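You operate a simulated robot arm through the tools that you are given. There is no shell and no other tool. Be economical: measure what you need, move in short steps, check, and stop when the job is done.

You are at the controls of a simulated robot arm. One attempt, no reset.

## Task
Change the lever press over to lock tabs and dent the blue one.
Fine: socket block out on the bench, grey die plate in the nest, size dial to 5; hands clear, one stroke; carriage out again.

Only the result counts: the job must be done as asked and must still hold three seconds after the hand-in. Knocking over, shifting, dropping, spilling or breaking anything else fails it.

## Robot
A 7-joint arm with a two-finger parallel gripper, fixed in place. Base frame: the origin is at the foot of the arm, x ahead of it, y to its left, z up. Units: m, rad, N and s.
With the tool pointing down near the work surface it reaches from about 0.3 to 0.74 m from the base axis. Its first joint turns from -2.007 to 2.007 rad. Payload 3.91 kg.
The TCP is the grasp point between the finger pads, 0.03 m short of the fingertips. In the tool frame z runs along the fingers and y along their closing line. Largest opening 0.11 m; finger width 0.02, thickness 0.01; the body of the gripper, 0.048 by 0.112 m, starts 0.055 m behind the TCP.
Orientation is that of the tool frame in the base frame, as a unit quaternion [w, x, y, z]. With the fingers straight down and closing along the base's y, the tool's x points along the base's -x, its y along +y and its z along -z.

## Interface
- The arm moves only by the tool drive_tool. Its arguments are lists of equal length, an entry for each row: "travel": the shift along the tool's x, y, z in units of 200 mm (1.0 is 200 mm), a list of three; "rotation": the turn, a rotation vector about the tool's x, y, z in units of 45 degrees (1.0 is 45 degrees), a list of three; "claw": the opening, from 0 (shut) to 1 (fully open). In form: {"travel": [[dx, dy, dz], ...], "rotation": [[ax, ay, az], ...], "claw": [claw, ...]}. A call has 1 to 12 rows; each row is the pose to reach, as a shift and turn from the pose commanded when the call began, along the tool's axes at that moment. A call with a number of a shift or a turn outside -1 to 1 is refused whole. Rows are played at 5 a second. More than 0.05 m and 0.15 rad between two rows, or a gripper value outside its range, and nothing of the call is played. A pose out of reach is approached as far as the arm can. The call stops where the force on the tool passes 90 N (or 10 N more than at its start, if that is more) or the arm is blocked; 0.2 s more then pass. The fingers move at their own pace (about 0.108 m/s each) and stop on an object; they squeeze with about 29 N. The grip force told is the motor's: it shows also when the fingers shut on nothing. Time passes only in rows, and 0.2 s behind the last, so rows that repeat a pose let the fingers close. It gives the time, the measured TCP pose, the force on the tool (base axes), the opening and the grip force at its end, in the units of the frame above (readings bear some noise).
- Cameras (640 x 400 px; columns grow to the right, rows downward): "scene" is fixed at [0.2176, 0.6512, 1.5284]; the picture's right is [-1.00, 0.09, 0.00], its down [0.08, 0.88, -0.47] and it looks along [-0.04, -0.47, -0.88] (base axes); focal length 214 px, centre (320, 200). "wrist" rides on the gripper at [0.072, 0.017, -0.103] in the tool frame; the picture's right is [-0.23, 0.97, 0.00], its down [-0.76, -0.18, -0.62] and it looks along [-0.61, -0.14, 0.78] (tool axes); focal length 222 px, centre (320, 200). There is no depth. A picture from a camera that has moved, and an enlarged one, comes with that camera's place and axes in the base frame and with its lens.
- get_image(camera): a new picture of that camera. No time passes.
- raise_lower(by): slides the trunk up (or, below 0, down) by that many m; the arm rides with it, the base frame stays. It gives what a move gives, with no picture.
- inspect(camera, box): a new picture of the part [left, top, right, bottom] of that camera's present view, enlarged. No time passes.
- close_job(): hands the job in; it is judged then, once.

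Go step by step. Nothing tells you positions but the pictures and the camera data: compare them with the known pose of the tool, close in by small moves and look again before you grip or let go. The budget is 120 turns and 68 pictures, counting those below and the enlarged ones. Unless the task says otherwise, let go and move clear before handing in, and close with one line.

The tools are called after "Call:" as name(argument=value, ...) on one line, values as JSON. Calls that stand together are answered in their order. drive_tool: Moves the arm, as the interface text tells. Its arguments: {"type":"object","properties":{"travel":{"type":"array"},"rotation":{"type":"array"},"claw":{"type":"array"}},"required":["travel","rotation","claw"]} The other tools are called the same way: raise_lower (by) slides the trunk up or down; get_image (camera) takes a picture; inspect (camera, box) takes an enlarged picture of a part of a camera's view; close_job () hands the job in.

At the start:

```text
clock: 0.0
ee_pos: [0.1562, 0.4813, 1.329]
tool_rot: [0.0, 0.0, 1.0, 0.001]
ft_force: [0.4, 0.4, -0.1]
gripper_width: 0.1101
grasp_force: 0.0
trunk travel left (down, up): [-0.8, 0.19]
```

scene: 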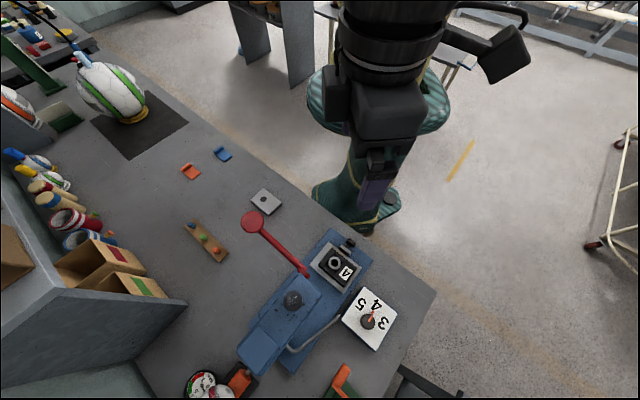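
wrist: 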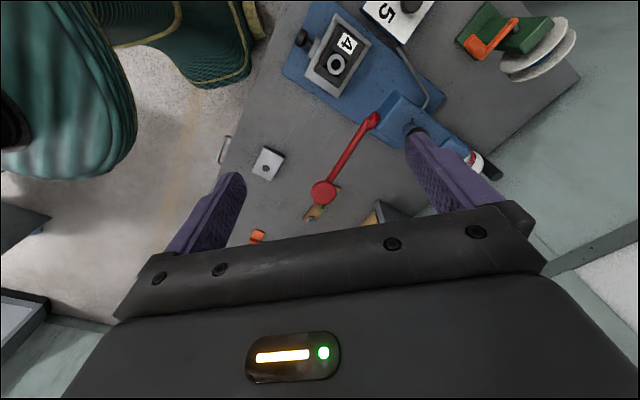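

I see the blue lever press with its red lever, a carriage holding the socket block marked 4, the grey die plate, two tabs (orange and blue), and a size dial. I'll enlarge the views before moving.

Call:
inspect(camera="scene", box=[220, 180, 440, 400])

Call:
inspect(camera="scene", box=[150, 130, 310, 280])

Call:
inspect(camera="wrist", box=[220, 0, 580, 230])

```text
1.82 times, centred on (330, 290) of scene
camera zoom: at [0.2176, 0.6512, 1.5284], right [-1.0, 0.09, 0.0], down [0.08, 0.88, -0.47], along [-0.04, -0.47, -0.88], focal length 390 px, centre (302, 36)
```

zoom: 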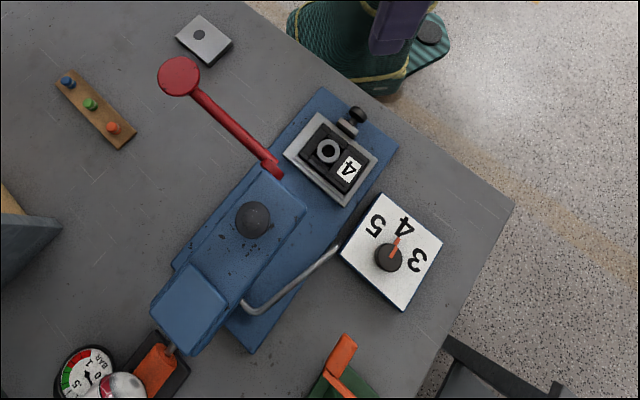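

```text
2.67 times, centred on (230, 205) of scene
camera zoom: at [0.2176, 0.6512, 1.5284], right [-1.0, 0.09, 0.0], down [0.08, 0.88, -0.47], along [-0.04, -0.47, -0.88], focal length 572 px, centre (560, 187)
```

zoom: 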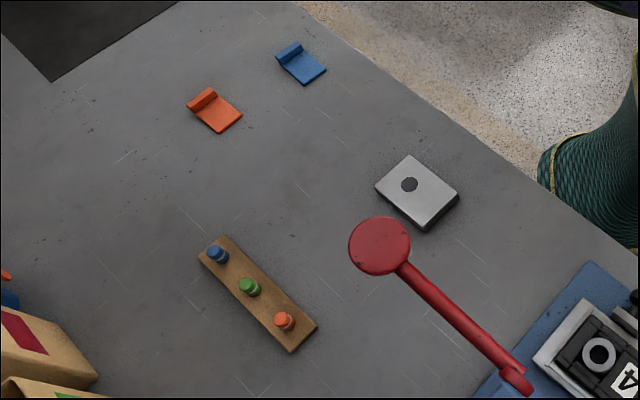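

```text
1.74 times, centred on (400, 115) of wrist
camera zoom: at [0.0844, 0.4981, 1.4325], right [0.23, 0.97, 0.0], down [0.76, -0.18, 0.62], along [0.61, -0.14, -0.78], focal length 386 px, centre (181, 348)
```

zoom: 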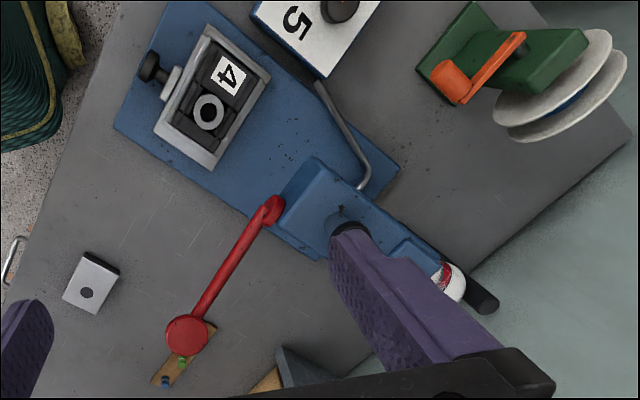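

The carriage sits near (0.15, 0.52), the lever knob near (0.365, 0.441, 1.05), and the bed axis runs along (+1,+1). I'll zoom tighter on the individual parts.

Call:
inspect(camera="scene", box=[305, 225, 400, 355])

Call:
inspect(camera="wrist", box=[280, 0, 480, 125])

Call:
inspect(camera="scene", box=[205, 135, 285, 220])

```text
3.08 times, centred on (352, 290) of scene
camera zoom: at [0.2176, 0.6512, 1.5284], right [-1.0, 0.09, 0.0], down [0.08, 0.88, -0.47], along [-0.04, -0.47, -0.88], focal length 660 px, centre (220, -77)
```

zoom: 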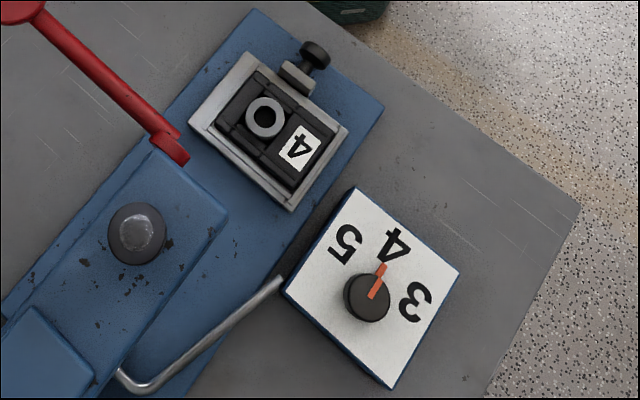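

```text
3.20 times, centred on (380, 62) of wrist
camera zoom: at [0.0844, 0.4981, 1.4325], right [0.23, 0.97, 0.0], down [0.76, -0.18, 0.62], along [0.61, -0.14, -0.78], focal length 711 px, centre (128, 640)
```

zoom: 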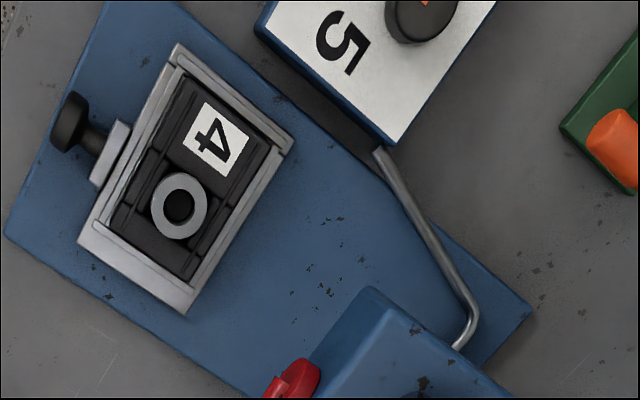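

```text
4.71 times, centred on (245, 178) of scene
camera zoom: at [0.2176, 0.6512, 1.5284], right [-1.0, 0.09, 0.0], down [0.08, 0.88, -0.47], along [-0.04, -0.47, -0.88], focal length 1009 px, centre (673, 306)
```

zoom: 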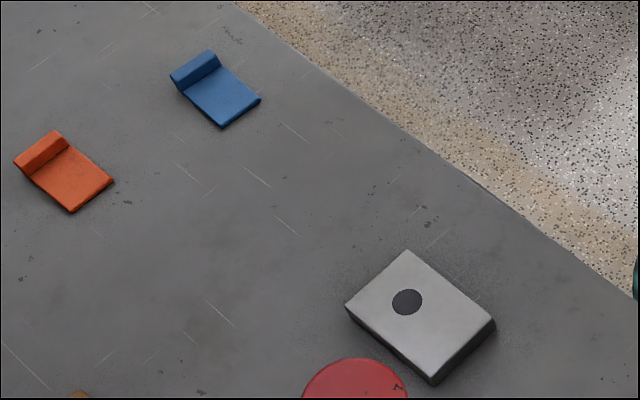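

The socket block and the die plate appear to sit in the same orientation, with the hole on the lever side. I'll move lower with the tool yawed -45° to see the carriage up close.

Call:
drive_tool(travel=[[0.09, -0.05, 0.167], [0.18, -0.1, 0.333], [0.27, -0.15, 0.5], [0.35, -0.2, 0.667], [0.44, -0.25, 0.833], [0.53, -0.305, 1.0], [0.53, -0.305, 1.0]], rotation=[[0, 0, -0.167], [0, 0, -0.333], [0, 0, -0.5], [0, 0, -0.667], [0, 0, -0.833], [0, 0, -1.0], [0, 0, -1.0]], claw=[1, 1, 1, 1, 1, 1, 1])

Call:
get_image(camera="wrist")

```text
clock: 1.6
ee_pos: [0.05, 0.4189, 1.1282]
tool_rot: [0.0, -0.384, 0.923, 0.0]
ft_force: [-0.3, 1.1, -0.2]
gripper_width: 0.1103
grasp_force: 0.0
trunk travel left (down, up): [-0.8, 0.19]
```

```text
59 pictures are left
camera wrist: at [-0.0129, 0.3792, 1.2331], right [-0.53, 0.85, 0.0], down [0.66, 0.41, 0.62], along [0.53, 0.33, -0.78], focal length 222 px, centre (320, 200)
```

wrist: 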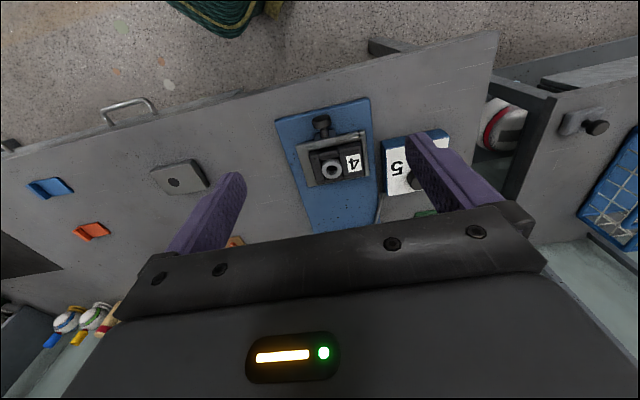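

Call:
inspect(camera="wrist", box=[265, 90, 395, 230])

Call:
inspect(camera="wrist", box=[20, 150, 220, 250])

```text
2.86 times, centred on (330, 160) of wrist
camera zoom: at [-0.0129, 0.3792, 1.2331], right [-0.53, 0.85, 0.0], down [0.66, 0.41, 0.62], along [0.53, 0.33, -0.78], focal length 635 px, centre (291, 314)
```

zoom: 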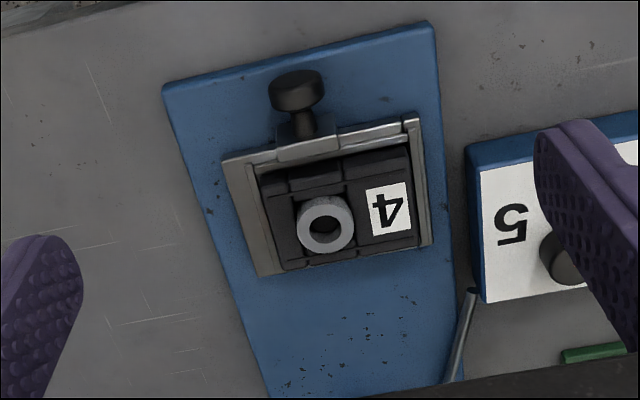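

```text
3.20 times, centred on (120, 200) of wrist
camera zoom: at [-0.0129, 0.3792, 1.2331], right [-0.53, 0.85, 0.0], down [0.66, 0.41, 0.62], along [0.53, 0.33, -0.78], focal length 711 px, centre (960, 200)
```

zoom: 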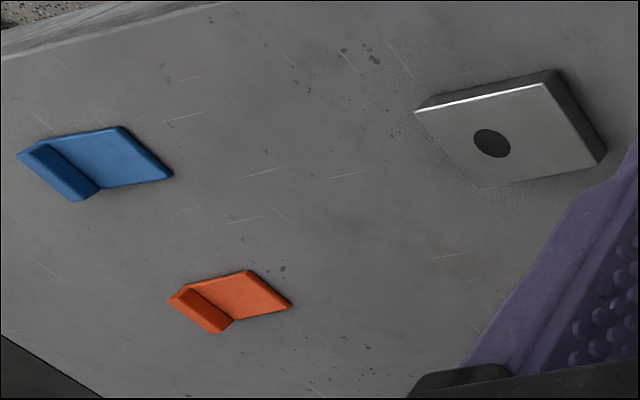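

I'll drop in closer for a precise look at the nest and block.

Call:
drive_tool(travel=[[-0.06, -0.01, 0.2], [-0.16, -0.02, 0.4], [-0.25, -0.035, 0.6], [-0.25, -0.035, 0.6]], rotation=[[0, 0, 0], [0, 0, 0], [0, 0, 0], [0, 0, 0]], claw=[1, 1, 1, 1])

Call:
inspect(camera="wrist", box=[220, 50, 460, 240])

```text
clock: 2.6
ee_pos: [0.0919, 0.4499, 1.0078]
tool_rot: [0.001, -0.382, 0.924, 0.0]
ft_force: [1.0, -0.1, 0.9]
gripper_width: 0.1101
grasp_force: 0.1
trunk travel left (down, up): [-0.8, 0.19]
```

```text
2.11 times, centred on (340, 145) of wrist
camera zoom: at [0.0287, 0.4101, 1.1124], right [-0.53, 0.85, 0.0], down [0.66, 0.41, 0.62], along [0.53, 0.33, -0.78], focal length 468 px, centre (278, 316)
```

zoom: 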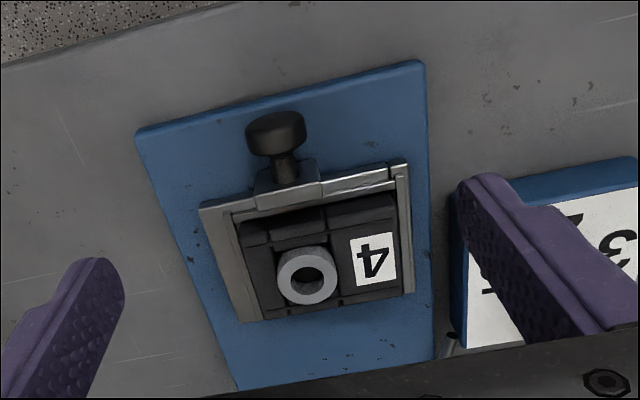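

Call:
inspect(camera="scene", box=[308, 228, 372, 268])

Call:
inspect(camera="wrist", box=[285, 100, 405, 210])

```text
10.00 times, centred on (340, 248) of scene
camera zoom: at [0.2176, 0.6512, 1.5284], right [-1.0, 0.09, 0.0], down [0.08, 0.88, -0.47], along [-0.04, -0.47, -0.88], focal length 2145 px, centre (120, -280)
```

zoom: 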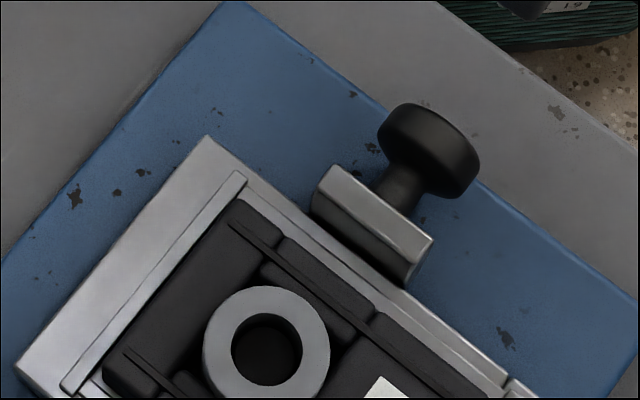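

```text
3.64 times, centred on (345, 155) of wrist
camera zoom: at [0.0287, 0.4101, 1.1124], right [-0.53, 0.85, 0.0], down [0.66, 0.41, 0.62], along [0.53, 0.33, -0.78], focal length 808 px, centre (229, 364)
```

zoom: 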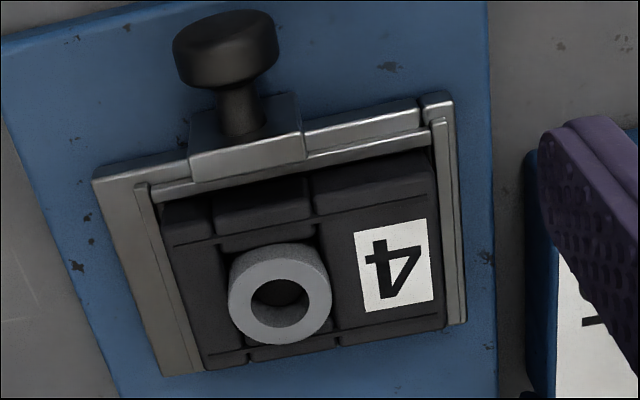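

Call:
inspect(camera="scene", box=[300, 245, 364, 285])

```text
10.00 times, centred on (332, 265) of scene
camera zoom: at [0.2176, 0.6512, 1.5284], right [-1.0, 0.09, 0.0], down [0.08, 0.88, -0.47], along [-0.04, -0.47, -0.88], focal length 2145 px, centre (200, -450)
```

zoom: 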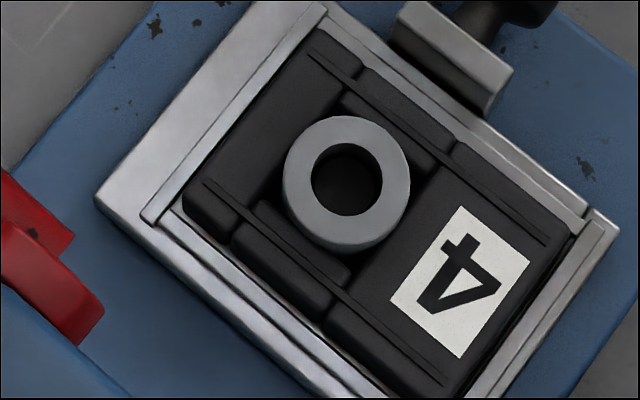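

The block's body is about flush with the nest rails, but its grey tube stands about 17 mm proud at (0.162, 0.516) with its top at z 0.859. I'll grip it by the tube, hovering above first to check alignment.

Call:
drive_tool(travel=[[-0.17, -0.005, 0.0], [-0.34, -0.01, 0.05], [-0.4815, -0.015, 0.2], [-0.4815, -0.015, 0.4], [-0.4815, -0.015, 0.4]], rotation=[[0, 0, 0], [0, 0, 0], [0, 0, 0], [0, 0, 0], [0, 0, 0]], claw=[1, 0.8, 0.7, 0.7, 0.7])

Call:
inspect(camera="wrist", box=[160, 0, 520, 230])

Call:
inspect(camera="scene", box=[270, 200, 420, 300])

```text
clock: 3.8
ee_pos: [0.1615, 0.5182, 0.9272]
tool_rot: [0.0, -0.383, 0.924, 0.0]
ft_force: [0.1, 0.0, -0.2]
gripper_width: 0.0771
grasp_force: 0.1
trunk travel left (down, up): [-0.8, 0.19]
```

```text
1.74 times, centred on (340, 115) of wrist
camera zoom: at [0.0989, 0.4779, 1.0321], right [-0.53, 0.85, 0.0], down [0.66, 0.41, 0.62], along [0.53, 0.33, -0.78], focal length 386 px, centre (285, 348)
```

zoom: 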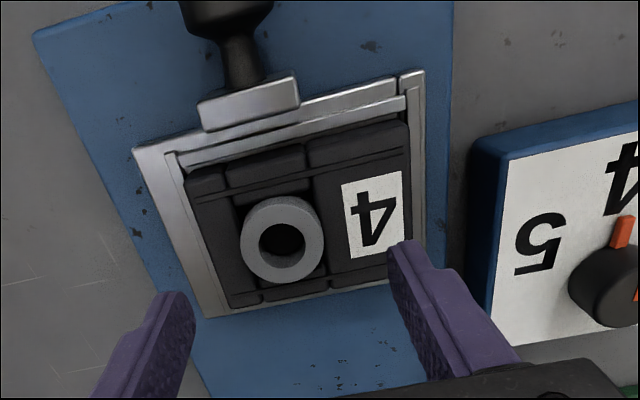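

```text
4.00 times, centred on (345, 250) of scene
camera zoom: at [0.2176, 0.6512, 1.5284], right [-1.0, 0.09, 0.0], down [0.08, 0.88, -0.47], along [-0.04, -0.47, -0.88], focal length 858 px, centre (220, 0)
```

zoom: 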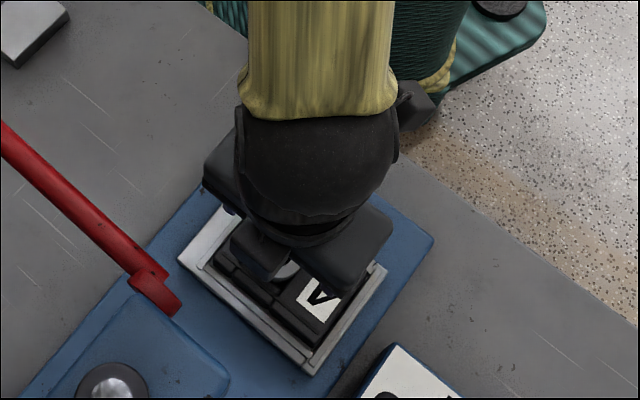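

The tube lies right under the tool. I'll lower and close on it.

Call:
drive_tool(travel=[[0.005, -0.01, 0.13], [0.005, -0.01, 0.26], [0.005, -0.01, 0.26], [0.005, -0.01, 0.26], [0.005, -0.01, 0.26], [0.005, -0.01, 0.26]], rotation=[[0, 0, 0], [0, 0, 0], [0, 0, 0], [0, 0, 0], [0, 0, 0], [0, 0, 0]], claw=[0.7, 0.7, 0.7, 0.2, 0.2, 0.2])

Call:
inspect(camera="wrist", box=[160, 0, 520, 230])

```text
clock: 5.2
ee_pos: [0.1639, 0.5154, 0.8821]
tool_rot: [0.004, -0.383, 0.924, 0.005]
ft_force: [-0.3, 2.1, 55.1]
gripper_width: 0.0752
grasp_force: 28.6
trunk travel left (down, up): [-0.8, 0.19]
```

```text
1.74 times, centred on (340, 115) of wrist
camera zoom: at [0.0997, 0.475, 0.986], right [-0.53, 0.85, 0.01], down [0.66, 0.41, 0.63], along [0.53, 0.34, -0.78], focal length 386 px, centre (285, 348)
```

zoom: 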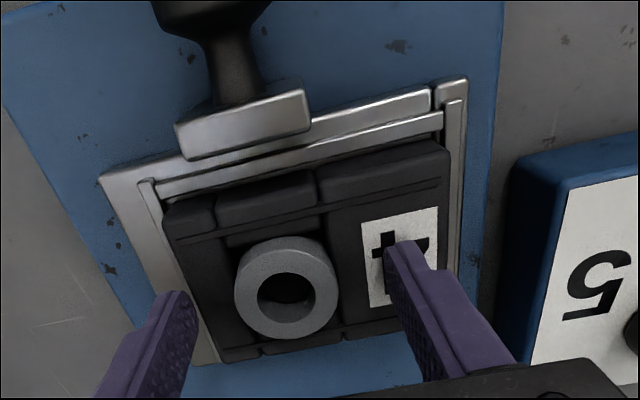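

Contact at 55 N: the fingertips reached the block's top at z≈0.852, slightly higher than I estimated. I'll back up a little and close there.

Call:
drive_tool(travel=[[0, 0, -0.05], [0, 0, -0.05], [0, 0, -0.05], [0, 0, -0.05]], rotation=[[0, 0, 0], [0, 0, 0], [0, 0, 0], [0, 0, 0]], claw=[0.7, 0.2, 0.2, 0.2])

Call:
inspect(camera="wrist", box=[160, 0, 520, 230])

```text
clock: 6.2
ee_pos: [0.1631, 0.5143, 0.8852]
tool_rot: [-0.001, -0.382, 0.924, -0.001]
ft_force: [0.2, 0.2, -0.2]
gripper_width: 0.0381
grasp_force: 29.2
trunk travel left (down, up): [-0.8, 0.19]
```

```text
1.74 times, centred on (340, 115) of wrist
camera zoom: at [0.1002, 0.4754, 0.9904], right [-0.53, 0.85, 0.0], down [0.66, 0.41, 0.62], along [0.53, 0.33, -0.78], focal length 386 px, centre (285, 348)
```

zoom: 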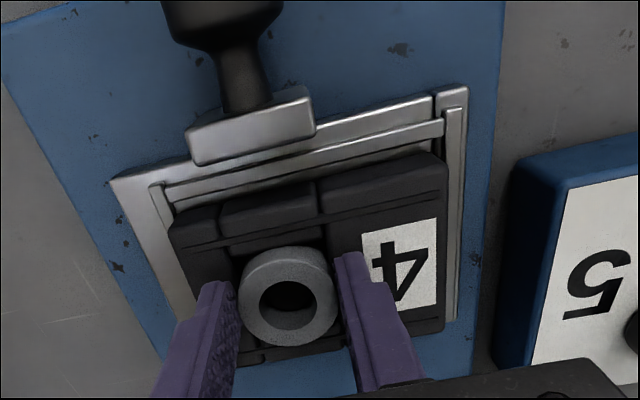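

The tube is gripped at 38 mm. I'll lift slowly and check.

Call:
drive_tool(travel=[[0, 0, -0.05], [0, 0, -0.12], [0, 0, -0.22], [0, 0, -0.35], [0, 0, -0.5], [0, 0, -0.5]], rotation=[[0, 0, 0], [0, 0, 0], [0, 0, 0], [0, 0, 0], [0, 0, 0], [0, 0, 0]], claw=[0.2, 0.2, 0.2, 0.2, 0.2, 0.2])

Call:
get_image(camera="wrist")

Call:
inspect(camera="scene", box=[270, 200, 420, 300])

```text
clock: 7.6
ee_pos: [0.1615, 0.5152, 0.9865]
tool_rot: [-0.001, -0.383, 0.924, 0.0]
ft_force: [0.1, -0.5, -0.7]
gripper_width: 0.0378
grasp_force: 28.9
trunk travel left (down, up): [-0.8, 0.19]
```

```text
48 pictures are left
camera wrist: at [0.0988, 0.4763, 1.0918], right [-0.53, 0.85, 0.0], down [0.66, 0.41, 0.62], along [0.53, 0.33, -0.78], focal length 222 px, centre (320, 200)
```

wrist: 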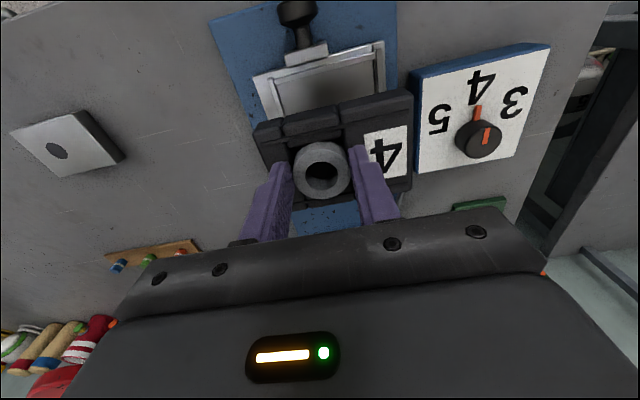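

```text
4.00 times, centred on (345, 250) of scene
camera zoom: at [0.2176, 0.6512, 1.5284], right [-1.0, 0.09, 0.0], down [0.08, 0.88, -0.47], along [-0.04, -0.47, -0.88], focal length 858 px, centre (220, 0)
```

zoom: 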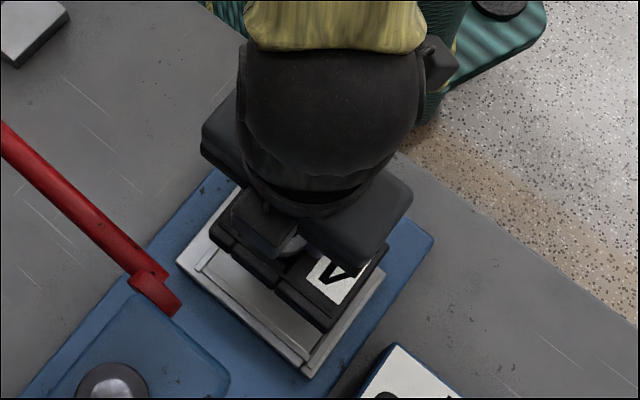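

The block is out and level. I'll carry it around the lever toward clear bench at about (0.53, 0.19).

Call:
drive_tool(travel=[[0.032, -0.224, 0], [0.065, -0.448, 0], [0.097, -0.672, 0], [0.129, -0.896, 0]], rotation=[[0, 0, 0], [0, 0, 0], [0, 0, 0], [0, 0, 0]], claw=[0.2, 0.2, 0.2, 0.2])

Call:
drive_tool(travel=[[0.005, -0.234, 0], [0.01, -0.468, 0], [0.014, -0.702, 0], [0.018, -0.937, 0]], rotation=[[0, 0, 0], [0, 0, 0], [0, 0, 0], [0, 0, 0]], claw=[0.2, 0.2, 0.2, 0.2])

Call:
drive_tool(travel=[[-0.1, -0.207, 0], [-0.2, -0.413, 0], [-0.3, -0.62, 0], [-0.3, -0.62, 0.2], [-0.3, -0.62, 0.2]], rotation=[[0, 0, 0], [0, 0, 0], [0, 0, 0], [0, 0, 0], [0, 0, 0]], claw=[0.2, 0.2, 0.2, 0.2, 0.2])

Call:
get_image(camera="scene")

Call:
get_image(camera="wrist")

```text
clock: 8.6
ee_pos: [0.2716, 0.3674, 0.986]
tool_rot: [0.0, -0.383, 0.924, 0.0]
ft_force: [0.3, -0.1, -1.5]
gripper_width: 0.0382
grasp_force: 29.1
trunk travel left (down, up): [-0.8, 0.19]
```

```text
clock: 9.6
ee_pos: [0.3987, 0.2333, 0.9852]
tool_rot: [-0.001, -0.383, 0.924, 0.0]
ft_force: [0.4, 0.5, -0.5]
gripper_width: 0.0383
grasp_force: 29.1
trunk travel left (down, up): [-0.8, 0.19]
```

```text
clock: 10.8
ee_pos: [0.5286, 0.1886, 0.9462]
tool_rot: [0.0, -0.384, 0.923, 0.0]
ft_force: [0.0, -0.6, -0.9]
gripper_width: 0.0379
grasp_force: 29.0
trunk travel left (down, up): [-0.8, 0.19]
```

```text
46 pictures are left
```

scene: 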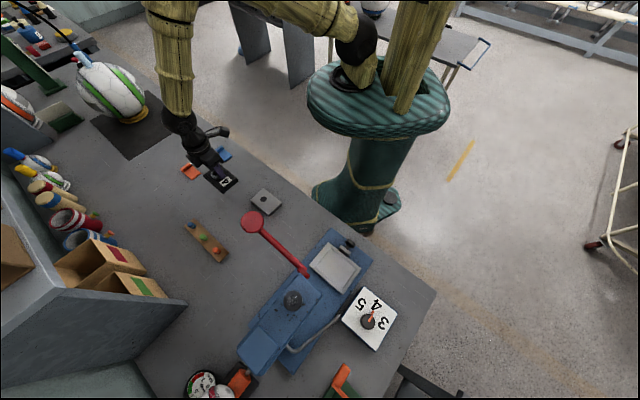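

```text
45 pictures are left
camera wrist: at [0.4664, 0.1495, 1.0504], right [-0.53, 0.85, 0.0], down [0.66, 0.41, 0.62], along [0.53, 0.33, -0.78], focal length 222 px, centre (320, 200)
```

wrist: 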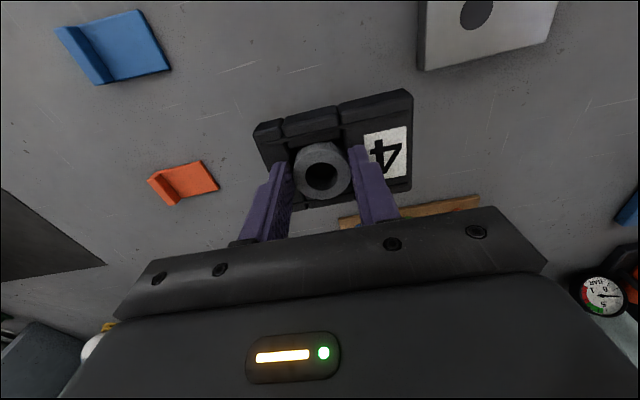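

Over free bench, clear of the tabs and die. I'll lower gently in stages.

Call:
drive_tool(travel=[[0, 0, 0.15], [0, 0, 0.3], [0, 0, 0.38], [0, 0, 0.38]], rotation=[[0, 0, 0], [0, 0, 0], [0, 0, 0], [0, 0, 0]], claw=[0.2, 0.2, 0.2, 0.2])

Call:
drive_tool(travel=[[0, 0, 0.015], [0, 0, 0.025], [0, 0, 0.025]], rotation=[[0, 0, 0], [0, 0, 0], [0, 0, 0]], claw=[0.2, 0.2, 0.2])

Call:
inspect(camera="scene", box=[170, 120, 290, 220])

```text
clock: 11.8
ee_pos: [0.5299, 0.1907, 0.8712]
tool_rot: [0.0, -0.383, 0.924, 0.0]
ft_force: [-0.1, 0.4, -1.8]
gripper_width: 0.038
grasp_force: 29.0
trunk travel left (down, up): [-0.8, 0.19]
```

```text
clock: 12.6
ee_pos: [0.531, 0.1891, 0.865]
tool_rot: [0.0, -0.383, 0.924, 0.0]
ft_force: [0.4, 0.1, -1.1]
gripper_width: 0.0381
grasp_force: 28.6
trunk travel left (down, up): [-0.8, 0.19]
```

```text
4.00 times, centred on (230, 170) of scene
camera zoom: at [0.2176, 0.6512, 1.5284], right [-1.0, 0.09, 0.0], down [0.08, 0.88, -0.47], along [-0.04, -0.47, -0.88], focal length 858 px, centre (680, 320)
```

zoom: 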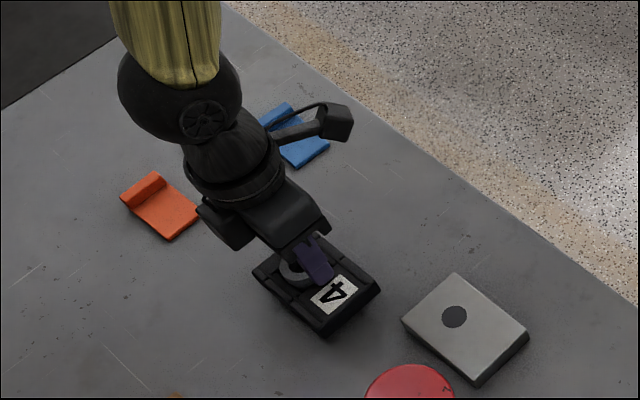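

Call:
drive_tool(travel=[[0, 0, 0.012], [0, 0, 0.025], [0, 0, 0.025]], rotation=[[0, 0, 0], [0, 0, 0], [0, 0, 0]], claw=[0.2, 0.2, 0.2])

Call:
drive_tool(travel=[[0, 0, 0.01], [0, 0, 0.018], [0, 0, 0.018]], rotation=[[0, 0, 0], [0, 0, 0], [0, 0, 0]], claw=[0.2, 0.2, 0.2])

```text
clock: 13.4
ee_pos: [0.5312, 0.1891, 0.8603]
tool_rot: [0.001, -0.383, 0.924, 0.0]
ft_force: [-0.1, -0.4, -0.4]
gripper_width: 0.038
grasp_force: 28.8
trunk travel left (down, up): [-0.8, 0.19]
```

```text
clock: 14.2
ee_pos: [0.5302, 0.1892, 0.8554]
tool_rot: [0.0, -0.383, 0.924, 0.0]
ft_force: [-1.1, -0.1, -0.8]
gripper_width: 0.038
grasp_force: 28.7
trunk travel left (down, up): [-0.8, 0.19]
```

Not touching yet; I'll continue in 3–4 mm steps.

Call:
drive_tool(travel=[[0, 0, 0.01], [0, 0, 0.018], [0, 0, 0.018]], rotation=[[0, 0, 0], [0, 0, 0], [0, 0, 0]], claw=[0.2, 0.2, 0.2])

Call:
drive_tool(travel=[[0, 0, 0.008], [0, 0, 0.015], [0, 0, 0.015]], rotation=[[0, 0, 0], [0, 0, 0], [0, 0, 0]], claw=[0.2, 0.2, 0.2])

Call:
inspect(camera="wrist", box=[200, 50, 480, 250])

```text
clock: 15.0
ee_pos: [0.5299, 0.1892, 0.8531]
tool_rot: [0.0, -0.383, 0.924, 0.001]
ft_force: [-0.3, -0.1, -1.0]
gripper_width: 0.0383
grasp_force: 29.0
trunk travel left (down, up): [-0.8, 0.19]
```

```text
clock: 15.8
ee_pos: [0.5307, 0.1902, 0.8511]
tool_rot: [0.003, -0.383, 0.924, -0.001]
ft_force: [1.8, 0.6, 17.7]
gripper_width: 0.0382
grasp_force: 28.9
trunk travel left (down, up): [-0.8, 0.19]
```

```text
2.00 times, centred on (340, 150) of wrist
camera zoom: at [0.4669, 0.1501, 0.9558], right [-0.53, 0.85, 0.0], down [0.66, 0.41, 0.63], along [0.53, 0.33, -0.78], focal length 444 px, centre (280, 300)
```

zoom: 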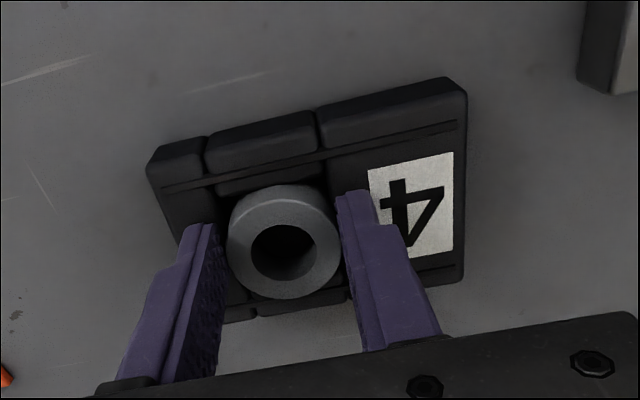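

Contact, so the block is on the bench and the nest floor must be at about z 0.834. I'll release and rise.

Call:
drive_tool(travel=[[0, 0, -0.005], [0, 0, -0.005], [0, 0, -0.005], [0, 0, -0.2], [0, 0, -0.4], [0, 0, -0.6]], rotation=[[0, 0, 0], [0, 0, 0], [0, 0, 0], [0, 0, 0], [0, 0, 0], [0, 0, 0]], claw=[0.6, 0.6, 0.6, 0.6, 0.6, 0.6])

Call:
get_image(camera="wrist")

Call:
inspect(camera="scene", box=[300, 225, 380, 305])

```text
clock: 17.2
ee_pos: [0.5296, 0.1884, 0.9703]
tool_rot: [-0.001, -0.382, 0.924, 0.0]
ft_force: [-0.2, 0.1, -0.2]
gripper_width: 0.0658
grasp_force: 0.1
trunk travel left (down, up): [-0.8, 0.19]
```

```text
42 pictures are left
camera wrist: at [0.467, 0.1501, 1.0763], right [-0.53, 0.85, 0.0], down [0.66, 0.41, 0.62], along [0.53, 0.33, -0.78], focal length 222 px, centre (320, 200)
```

wrist: 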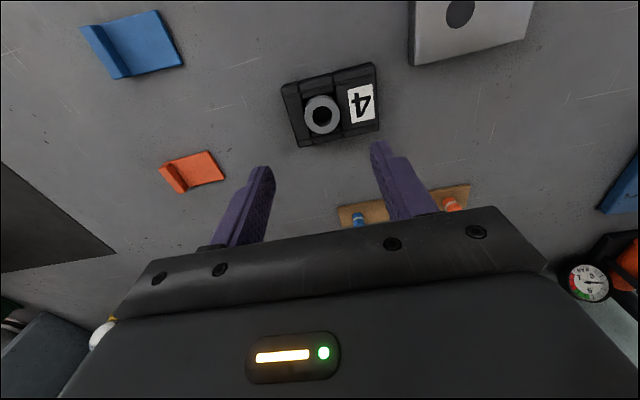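

```text
5.00 times, centred on (340, 265) of scene
camera zoom: at [0.2176, 0.6512, 1.5284], right [-1.0, 0.09, 0.0], down [0.08, 0.88, -0.47], along [-0.04, -0.47, -0.88], focal length 1072 px, centre (220, -125)
```

zoom: 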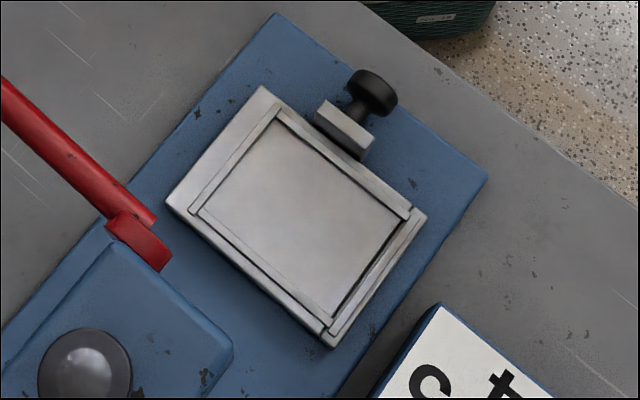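

The nest pocket is shallow (about 102 × 75 mm), centred near (0.154, 0.526), and opens so that the fingers can pass above the rails. Next I'll take the die plate across its short sides, off-centre to miss the bracket, which needs the tool yawed to +45°.

Call:
drive_tool(travel=[[0.02, 0.07, 0], [0.04, 0.15, 0], [0.06, 0.22, 0], [0.08, 0.29, 0], [0.1, 0.37, 0], [0.125, 0.44, 0]], rotation=[[0, 0, 0.167], [0, 0, 0.333], [0, 0, 0.5], [0, 0, 0.667], [0, 0, 0.833], [0, 0, 1.0]], claw=[0.9, 0.9, 0.9, 0.9, 0.9, 0.9])

Call:
drive_tool(travel=[[0.07, 0.035, 0], [0.14, 0.07, 0], [0.2, 0.11, 0], [0.27, 0.15, 0], [0.33, 0.185, 0], [0.4, 0.2225, 0], [0.4, 0.2225, 0]], rotation=[[0, 0, 0.167], [0, 0, 0.333], [0, 0, 0.5], [0, 0, 0.667], [0, 0, 0.833], [0, 0, 1.0], [0, 0, 1.0]], claw=[0.9, 0.9, 0.9, 0.9, 0.9, 0.9, 0.9])

Call:
get_image(camera="wrist")

```text
clock: 18.6
ee_pos: [0.4515, 0.2349, 0.9679]
tool_rot: [-0.001, 0.001, 1.0, 0.0]
ft_force: [-0.3, 1.1, -0.2]
gripper_width: 0.0989
grasp_force: 0.1
trunk travel left (down, up): [-0.8, 0.19]
```

```text
clock: 20.2
ee_pos: [0.3698, 0.2786, 0.9691]
tool_rot: [0.0, 0.385, 0.923, 0.001]
ft_force: [0.5, 0.2, -0.5]
gripper_width: 0.0989
grasp_force: 0.1
trunk travel left (down, up): [-0.8, 0.19]
```

```text
40 pictures are left
camera wrist: at [0.3313, 0.3417, 1.074], right [0.85, 0.53, 0.0], down [0.41, -0.67, 0.62], along [0.33, -0.53, -0.78], focal length 222 px, centre (320, 200)
```

wrist: 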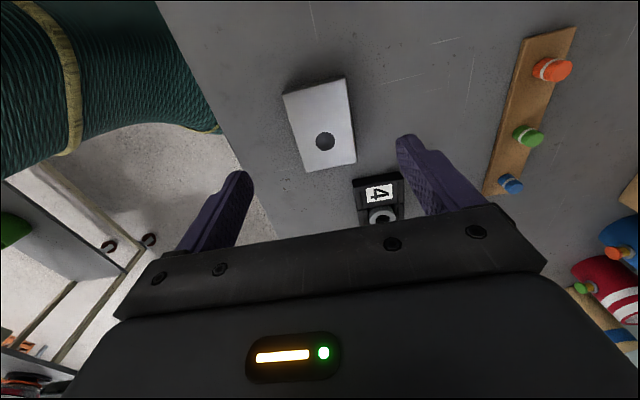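

Call:
inspect(camera="wrist", box=[260, 60, 400, 185])

```text
3.20 times, centred on (330, 122) of wrist
camera zoom: at [0.3313, 0.3417, 1.074], right [0.85, 0.53, 0.0], down [0.41, -0.67, 0.62], along [0.33, -0.53, -0.78], focal length 711 px, centre (288, 448)
```

zoom: 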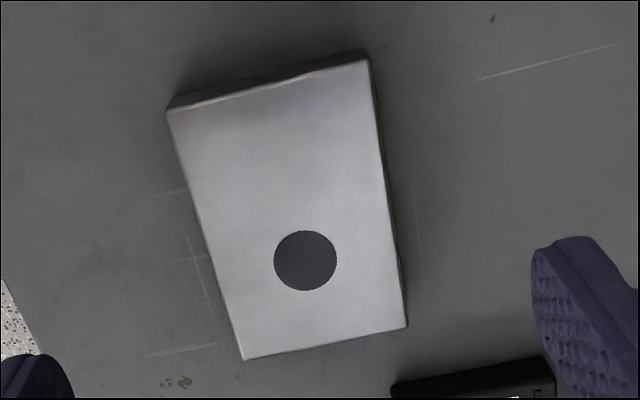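

The die plate is at (0.388, 0.2585), 99 × 69 mm, with its hole 13 mm off-centre toward (+x,−y). I'll lower and grip its short sides 22 mm off-centre, with the tips about 12 mm above the bench.

Call:
drive_tool(travel=[[-0.026, -0.007, 0.2], [-0.026, -0.007, 0.4], [-0.026, -0.007, 0.55], [-0.026, -0.007, 0.62], [-0.026, -0.007, 0.63], [-0.026, -0.007, 0.63], [-0.026, -0.007, 0.63], [-0.026, -0.007, 0.63]], rotation=[[0, 0, 0], [0, 0, 0], [0, 0, 0], [0, 0, 0], [0, 0, 0], [0, 0, 0], [0, 0, 0], [0, 0, 0]], claw=[0.9, 0.9, 0.9, 0.9, 0.9, 0.5, 0.5, 0.5])

Call:
inspect(camera="wrist", box=[200, 40, 480, 250])

```text
clock: 22.0
ee_pos: [0.3755, 0.2737, 0.8419]
tool_rot: [0.0, 0.383, 0.924, 0.0]
ft_force: [-0.9, -0.6, -0.1]
gripper_width: 0.0697
grasp_force: 29.2
trunk travel left (down, up): [-0.8, 0.19]
```

```text
1.90 times, centred on (340, 145) of wrist
camera zoom: at [0.3354, 0.3371, 0.9467], right [0.85, 0.53, 0.0], down [0.41, -0.66, 0.62], along [0.33, -0.53, -0.78], focal length 423 px, centre (282, 305)
```

zoom: 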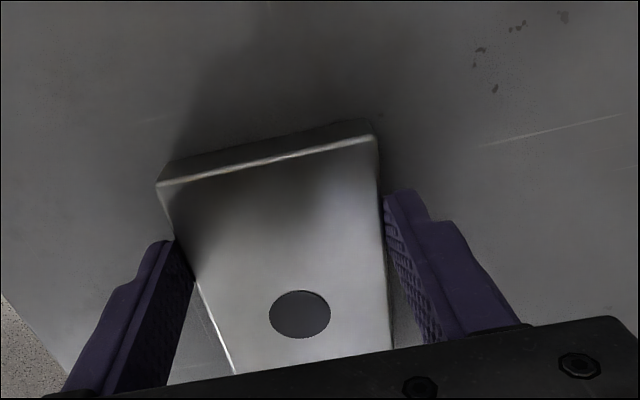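

Gripped; the die's centre lies 21.5 mm from the TCP toward (+x,−y). I'll lift and carry it around to hover over the nest.

Call:
drive_tool(travel=[[0, 0, -0.1], [0, 0, -0.25], [0, 0, -0.45], [0, 0, -0.65], [0.21, -0.08, -0.65], [0.425, -0.16, -0.65], [0.638, -0.239, -0.65]], rotation=[[0, 0, 0], [0, 0, 0], [0, 0, 0], [0, 0, 0], [0, 0, 0], [0, 0, 0], [0, 0, 0]], claw=[0.5, 0.5, 0.5, 0.5, 0.5, 0.5, 0.5])

Call:
drive_tool(travel=[[0.221, 0.009, 0], [0.442, 0.018, 0], [0.663, 0.027, 0], [0.884, 0.035, 0], [0.884, 0.035, 0]], rotation=[[0, 0, 0], [0, 0, 0], [0, 0, 0], [0, 0, 0], [0, 0, 0]], claw=[0.5, 0.5, 0.5, 0.5, 0.5])

Call:
get_image(camera="wrist")

```text
clock: 23.6
ee_pos: [0.2467, 0.3322, 0.9729]
tool_rot: [0.001, 0.384, 0.924, 0.0]
ft_force: [-0.2, -0.2, -3.5]
gripper_width: 0.0699
grasp_force: 28.7
trunk travel left (down, up): [-0.8, 0.19]
```

```text
clock: 24.8
ee_pos: [0.1287, 0.4622, 0.9733]
tool_rot: [0.001, 0.384, 0.923, -0.001]
ft_force: [0.7, -0.1, -3.9]
gripper_width: 0.0697
grasp_force: 29.4
trunk travel left (down, up): [-0.8, 0.19]
```

```text
37 pictures are left
camera wrist: at [0.0897, 0.5237, 1.0772], right [0.85, 0.53, 0.0], down [0.41, -0.66, 0.62], along [0.33, -0.53, -0.78], focal length 222 px, centre (320, 200)
```

wrist: 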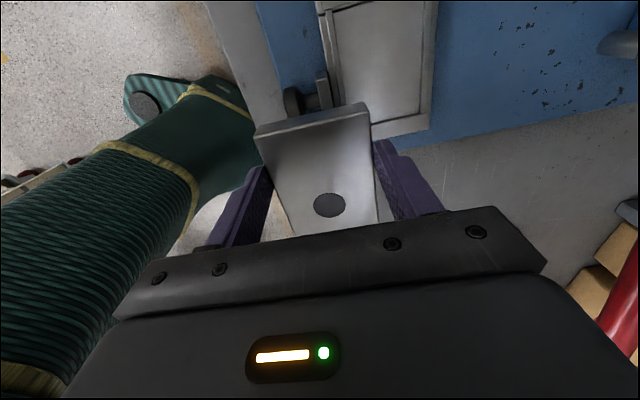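

Call:
drive_tool(travel=[[0.12, 0.155, 0], [0.246, 0.311, 0], [0.246, 0.311, 0.2], [0.246, 0.311, 0.2]], rotation=[[0, 0, 0], [0, 0, 0], [0, 0, 0], [0, 0, 0]], claw=[0.5, 0.5, 0.5, 0.5])

Call:
inspect(camera="wrist", box=[180, 0, 500, 220])

Call:
inspect(camera="scene", box=[290, 215, 400, 305])

```text
clock: 25.8
ee_pos: [0.136, 0.5393, 0.9334]
tool_rot: [0.0, 0.383, 0.924, -0.001]
ft_force: [0.1, 0.6, -3.2]
gripper_width: 0.0697
grasp_force: 28.8
trunk travel left (down, up): [-0.8, 0.19]
```

```text
1.82 times, centred on (340, 110) of wrist
camera zoom: at [0.0979, 0.602, 1.0384], right [0.85, 0.53, 0.0], down [0.41, -0.66, 0.62], along [0.33, -0.53, -0.78], focal length 404 px, centre (284, 364)
```

zoom: 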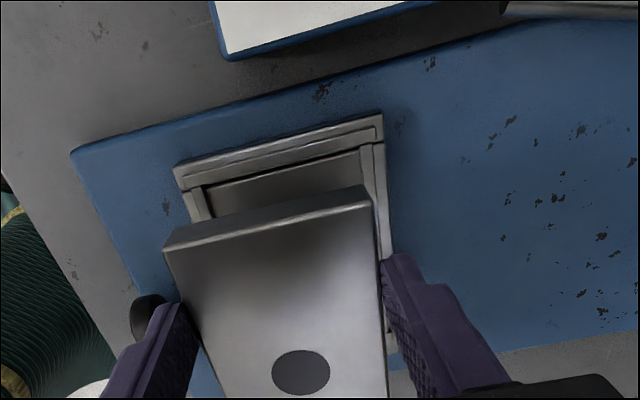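

```text
4.44 times, centred on (345, 260) of scene
camera zoom: at [0.2176, 0.6512, 1.5284], right [-1.0, 0.09, 0.0], down [0.08, 0.88, -0.47], along [-0.04, -0.47, -0.88], focal length 953 px, centre (209, -67)
```

zoom: 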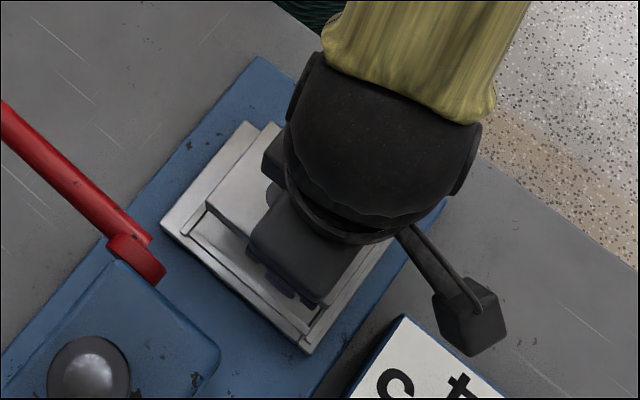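

The pocket's end rail sits about 5 mm further along (+1,+1) than the die's end. I'll correct for that and lower to just above the rails for another check.

Call:
drive_tool(travel=[[-0.008, 0.025, 0.08], [-0.008, 0.025, 0.16], [-0.008, 0.025, 0.2], [-0.008, 0.025, 0.2]], rotation=[[0, 0, 0], [0, 0, 0], [0, 0, 0], [0, 0, 0]], claw=[0.5, 0.5, 0.5, 0.5])

Call:
inspect(camera="wrist", box=[200, 40, 440, 200])

Call:
inspect(camera="scene", box=[305, 230, 375, 290])

```text
clock: 26.8
ee_pos: [0.143, 0.5413, 0.8916]
tool_rot: [0.0, 0.383, 0.924, -0.001]
ft_force: [0.6, -0.1, -3.7]
gripper_width: 0.0698
grasp_force: 29.1
trunk travel left (down, up): [-0.8, 0.19]
```

```text
2.50 times, centred on (320, 120) of wrist
camera zoom: at [0.1034, 0.6046, 0.9968], right [0.85, 0.53, 0.0], down [0.41, -0.66, 0.62], along [0.33, -0.53, -0.78], focal length 555 px, centre (320, 400)
```

zoom: 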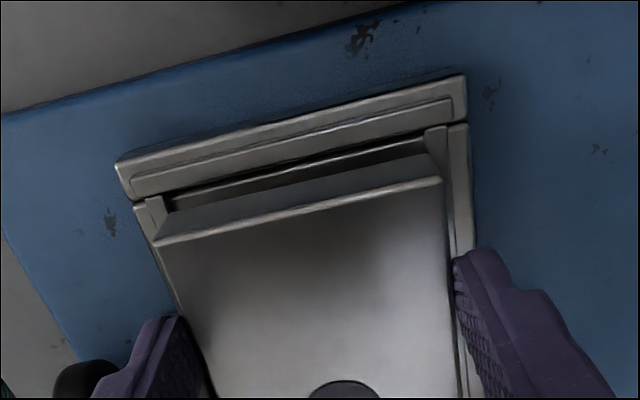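

```text
6.67 times, centred on (340, 260) of scene
camera zoom: at [0.2176, 0.6512, 1.5284], right [-1.0, 0.09, 0.0], down [0.08, 0.88, -0.47], along [-0.04, -0.47, -0.88], focal length 1430 px, centre (187, -200)
```

zoom: 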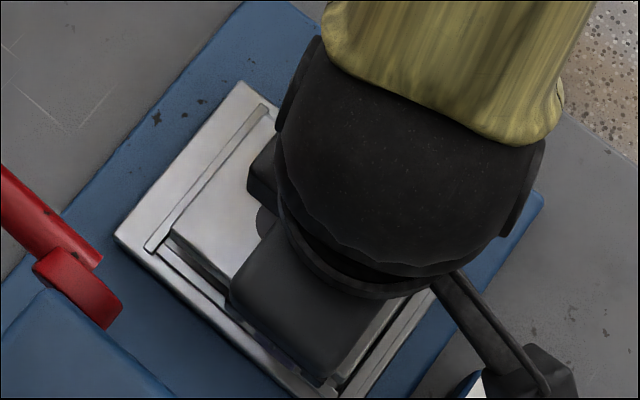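

The die is centred in the pocket to within about a millimetre. I'll lower it in.

Call:
drive_tool(travel=[[0, 0, 0.02], [0, 0, 0.04], [0, 0, 0.055], [0, 0, 0.065], [0, 0, 0.065]], rotation=[[0, 0, 0], [0, 0, 0], [0, 0, 0], [0, 0, 0], [0, 0, 0]], claw=[0.5, 0.5, 0.5, 0.5, 0.5])

Call:
inspect(camera="wrist", box=[200, 40, 440, 200])

```text
clock: 28.0
ee_pos: [0.1429, 0.5423, 0.8815]
tool_rot: [0.001, 0.383, 0.924, 0.0]
ft_force: [0.4, -0.7, -3.8]
gripper_width: 0.0698
grasp_force: 29.6
trunk travel left (down, up): [-0.8, 0.19]
```

```text
2.50 times, centred on (320, 120) of wrist
camera zoom: at [0.1041, 0.6047, 0.985], right [0.85, 0.53, 0.0], down [0.41, -0.66, 0.62], along [0.33, -0.53, -0.78], focal length 555 px, centre (320, 400)
```

zoom: 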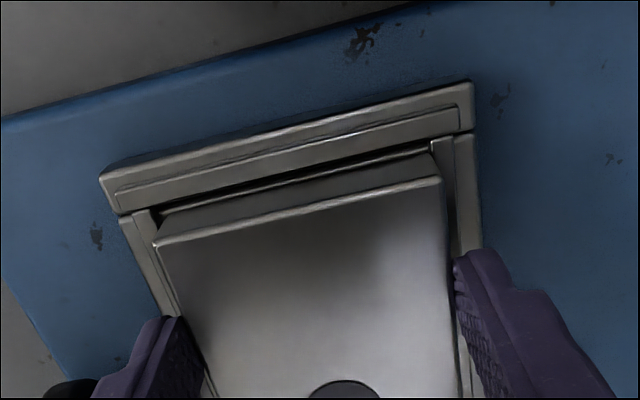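

No contact yet; continuing down in small steps.

Call:
drive_tool(travel=[[0, 0, 0.01], [0, 0, 0.02], [0, 0, 0.02]], rotation=[[0, 0, 0], [0, 0, 0], [0, 0, 0]], claw=[0.5, 0.5, 0.5])

Call:
drive_tool(travel=[[0, 0, 0.01], [0, 0, 0.015], [0, 0, 0.015]], rotation=[[0, 0, 0], [0, 0, 0], [0, 0, 0]], claw=[0.5, 0.5, 0.5])

Call:
inspect(camera="wrist", box=[200, 40, 440, 200])

```text
clock: 28.8
ee_pos: [0.1431, 0.5427, 0.8763]
tool_rot: [-0.001, 0.383, 0.924, 0.001]
ft_force: [-0.7, -0.6, -3.0]
gripper_width: 0.0698
grasp_force: 29.5
trunk travel left (down, up): [-0.8, 0.19]
```

```text
clock: 29.6
ee_pos: [0.1444, 0.5411, 0.8749]
tool_rot: [0.0, 0.383, 0.924, 0.0]
ft_force: [1.4, -0.6, 3.7]
gripper_width: 0.0699
grasp_force: 28.8
trunk travel left (down, up): [-0.8, 0.19]
```

```text
2.50 times, centred on (320, 120) of wrist
camera zoom: at [0.1045, 0.6049, 0.9788], right [0.85, 0.53, 0.0], down [0.41, -0.66, 0.62], along [0.33, -0.53, -0.78], focal length 555 px, centre (320, 400)
```

zoom: 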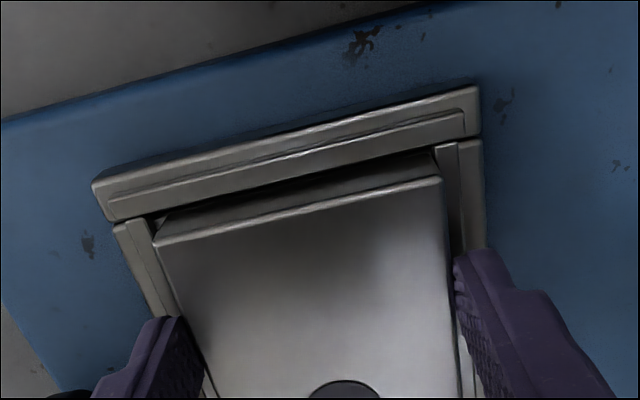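

Floor contact at the expected height, so the die is seated. I'll release slightly and rise.

Call:
drive_tool(travel=[[0, 0, 0], [0, 0, 0], [0, 0, -0.05], [0, 0, -0.2], [0, 0, -0.4], [0, 0, -0.6]], rotation=[[0, 0, 0], [0, 0, 0], [0, 0, 0], [0, 0, 0], [0, 0, 0], [0, 0, 0]], claw=[0.73, 0.73, 0.75, 0.75, 0.75, 0.75])

Call:
inspect(camera="wrist", box=[200, 0, 480, 200])

```text
clock: 31.0
ee_pos: [0.1438, 0.5421, 0.9918]
tool_rot: [0.0, 0.383, 0.924, -0.001]
ft_force: [-0.2, -0.3, -0.6]
gripper_width: 0.0827
grasp_force: 0.1
trunk travel left (down, up): [-0.8, 0.19]
```

```text
2.00 times, centred on (340, 100) of wrist
camera zoom: at [0.104, 0.6033, 1.0976], right [0.85, 0.53, 0.0], down [0.41, -0.66, 0.62], along [0.33, -0.53, -0.78], focal length 444 px, centre (280, 400)
```

zoom: 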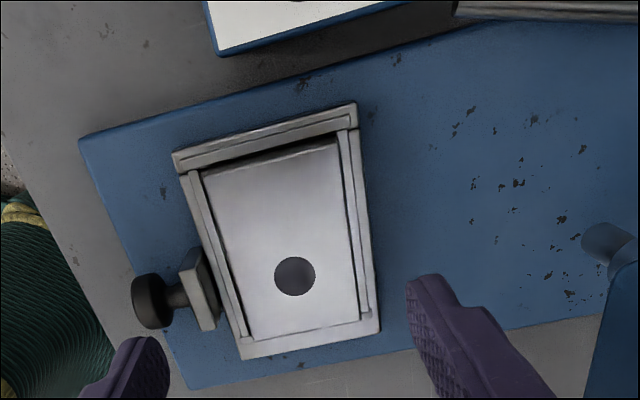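

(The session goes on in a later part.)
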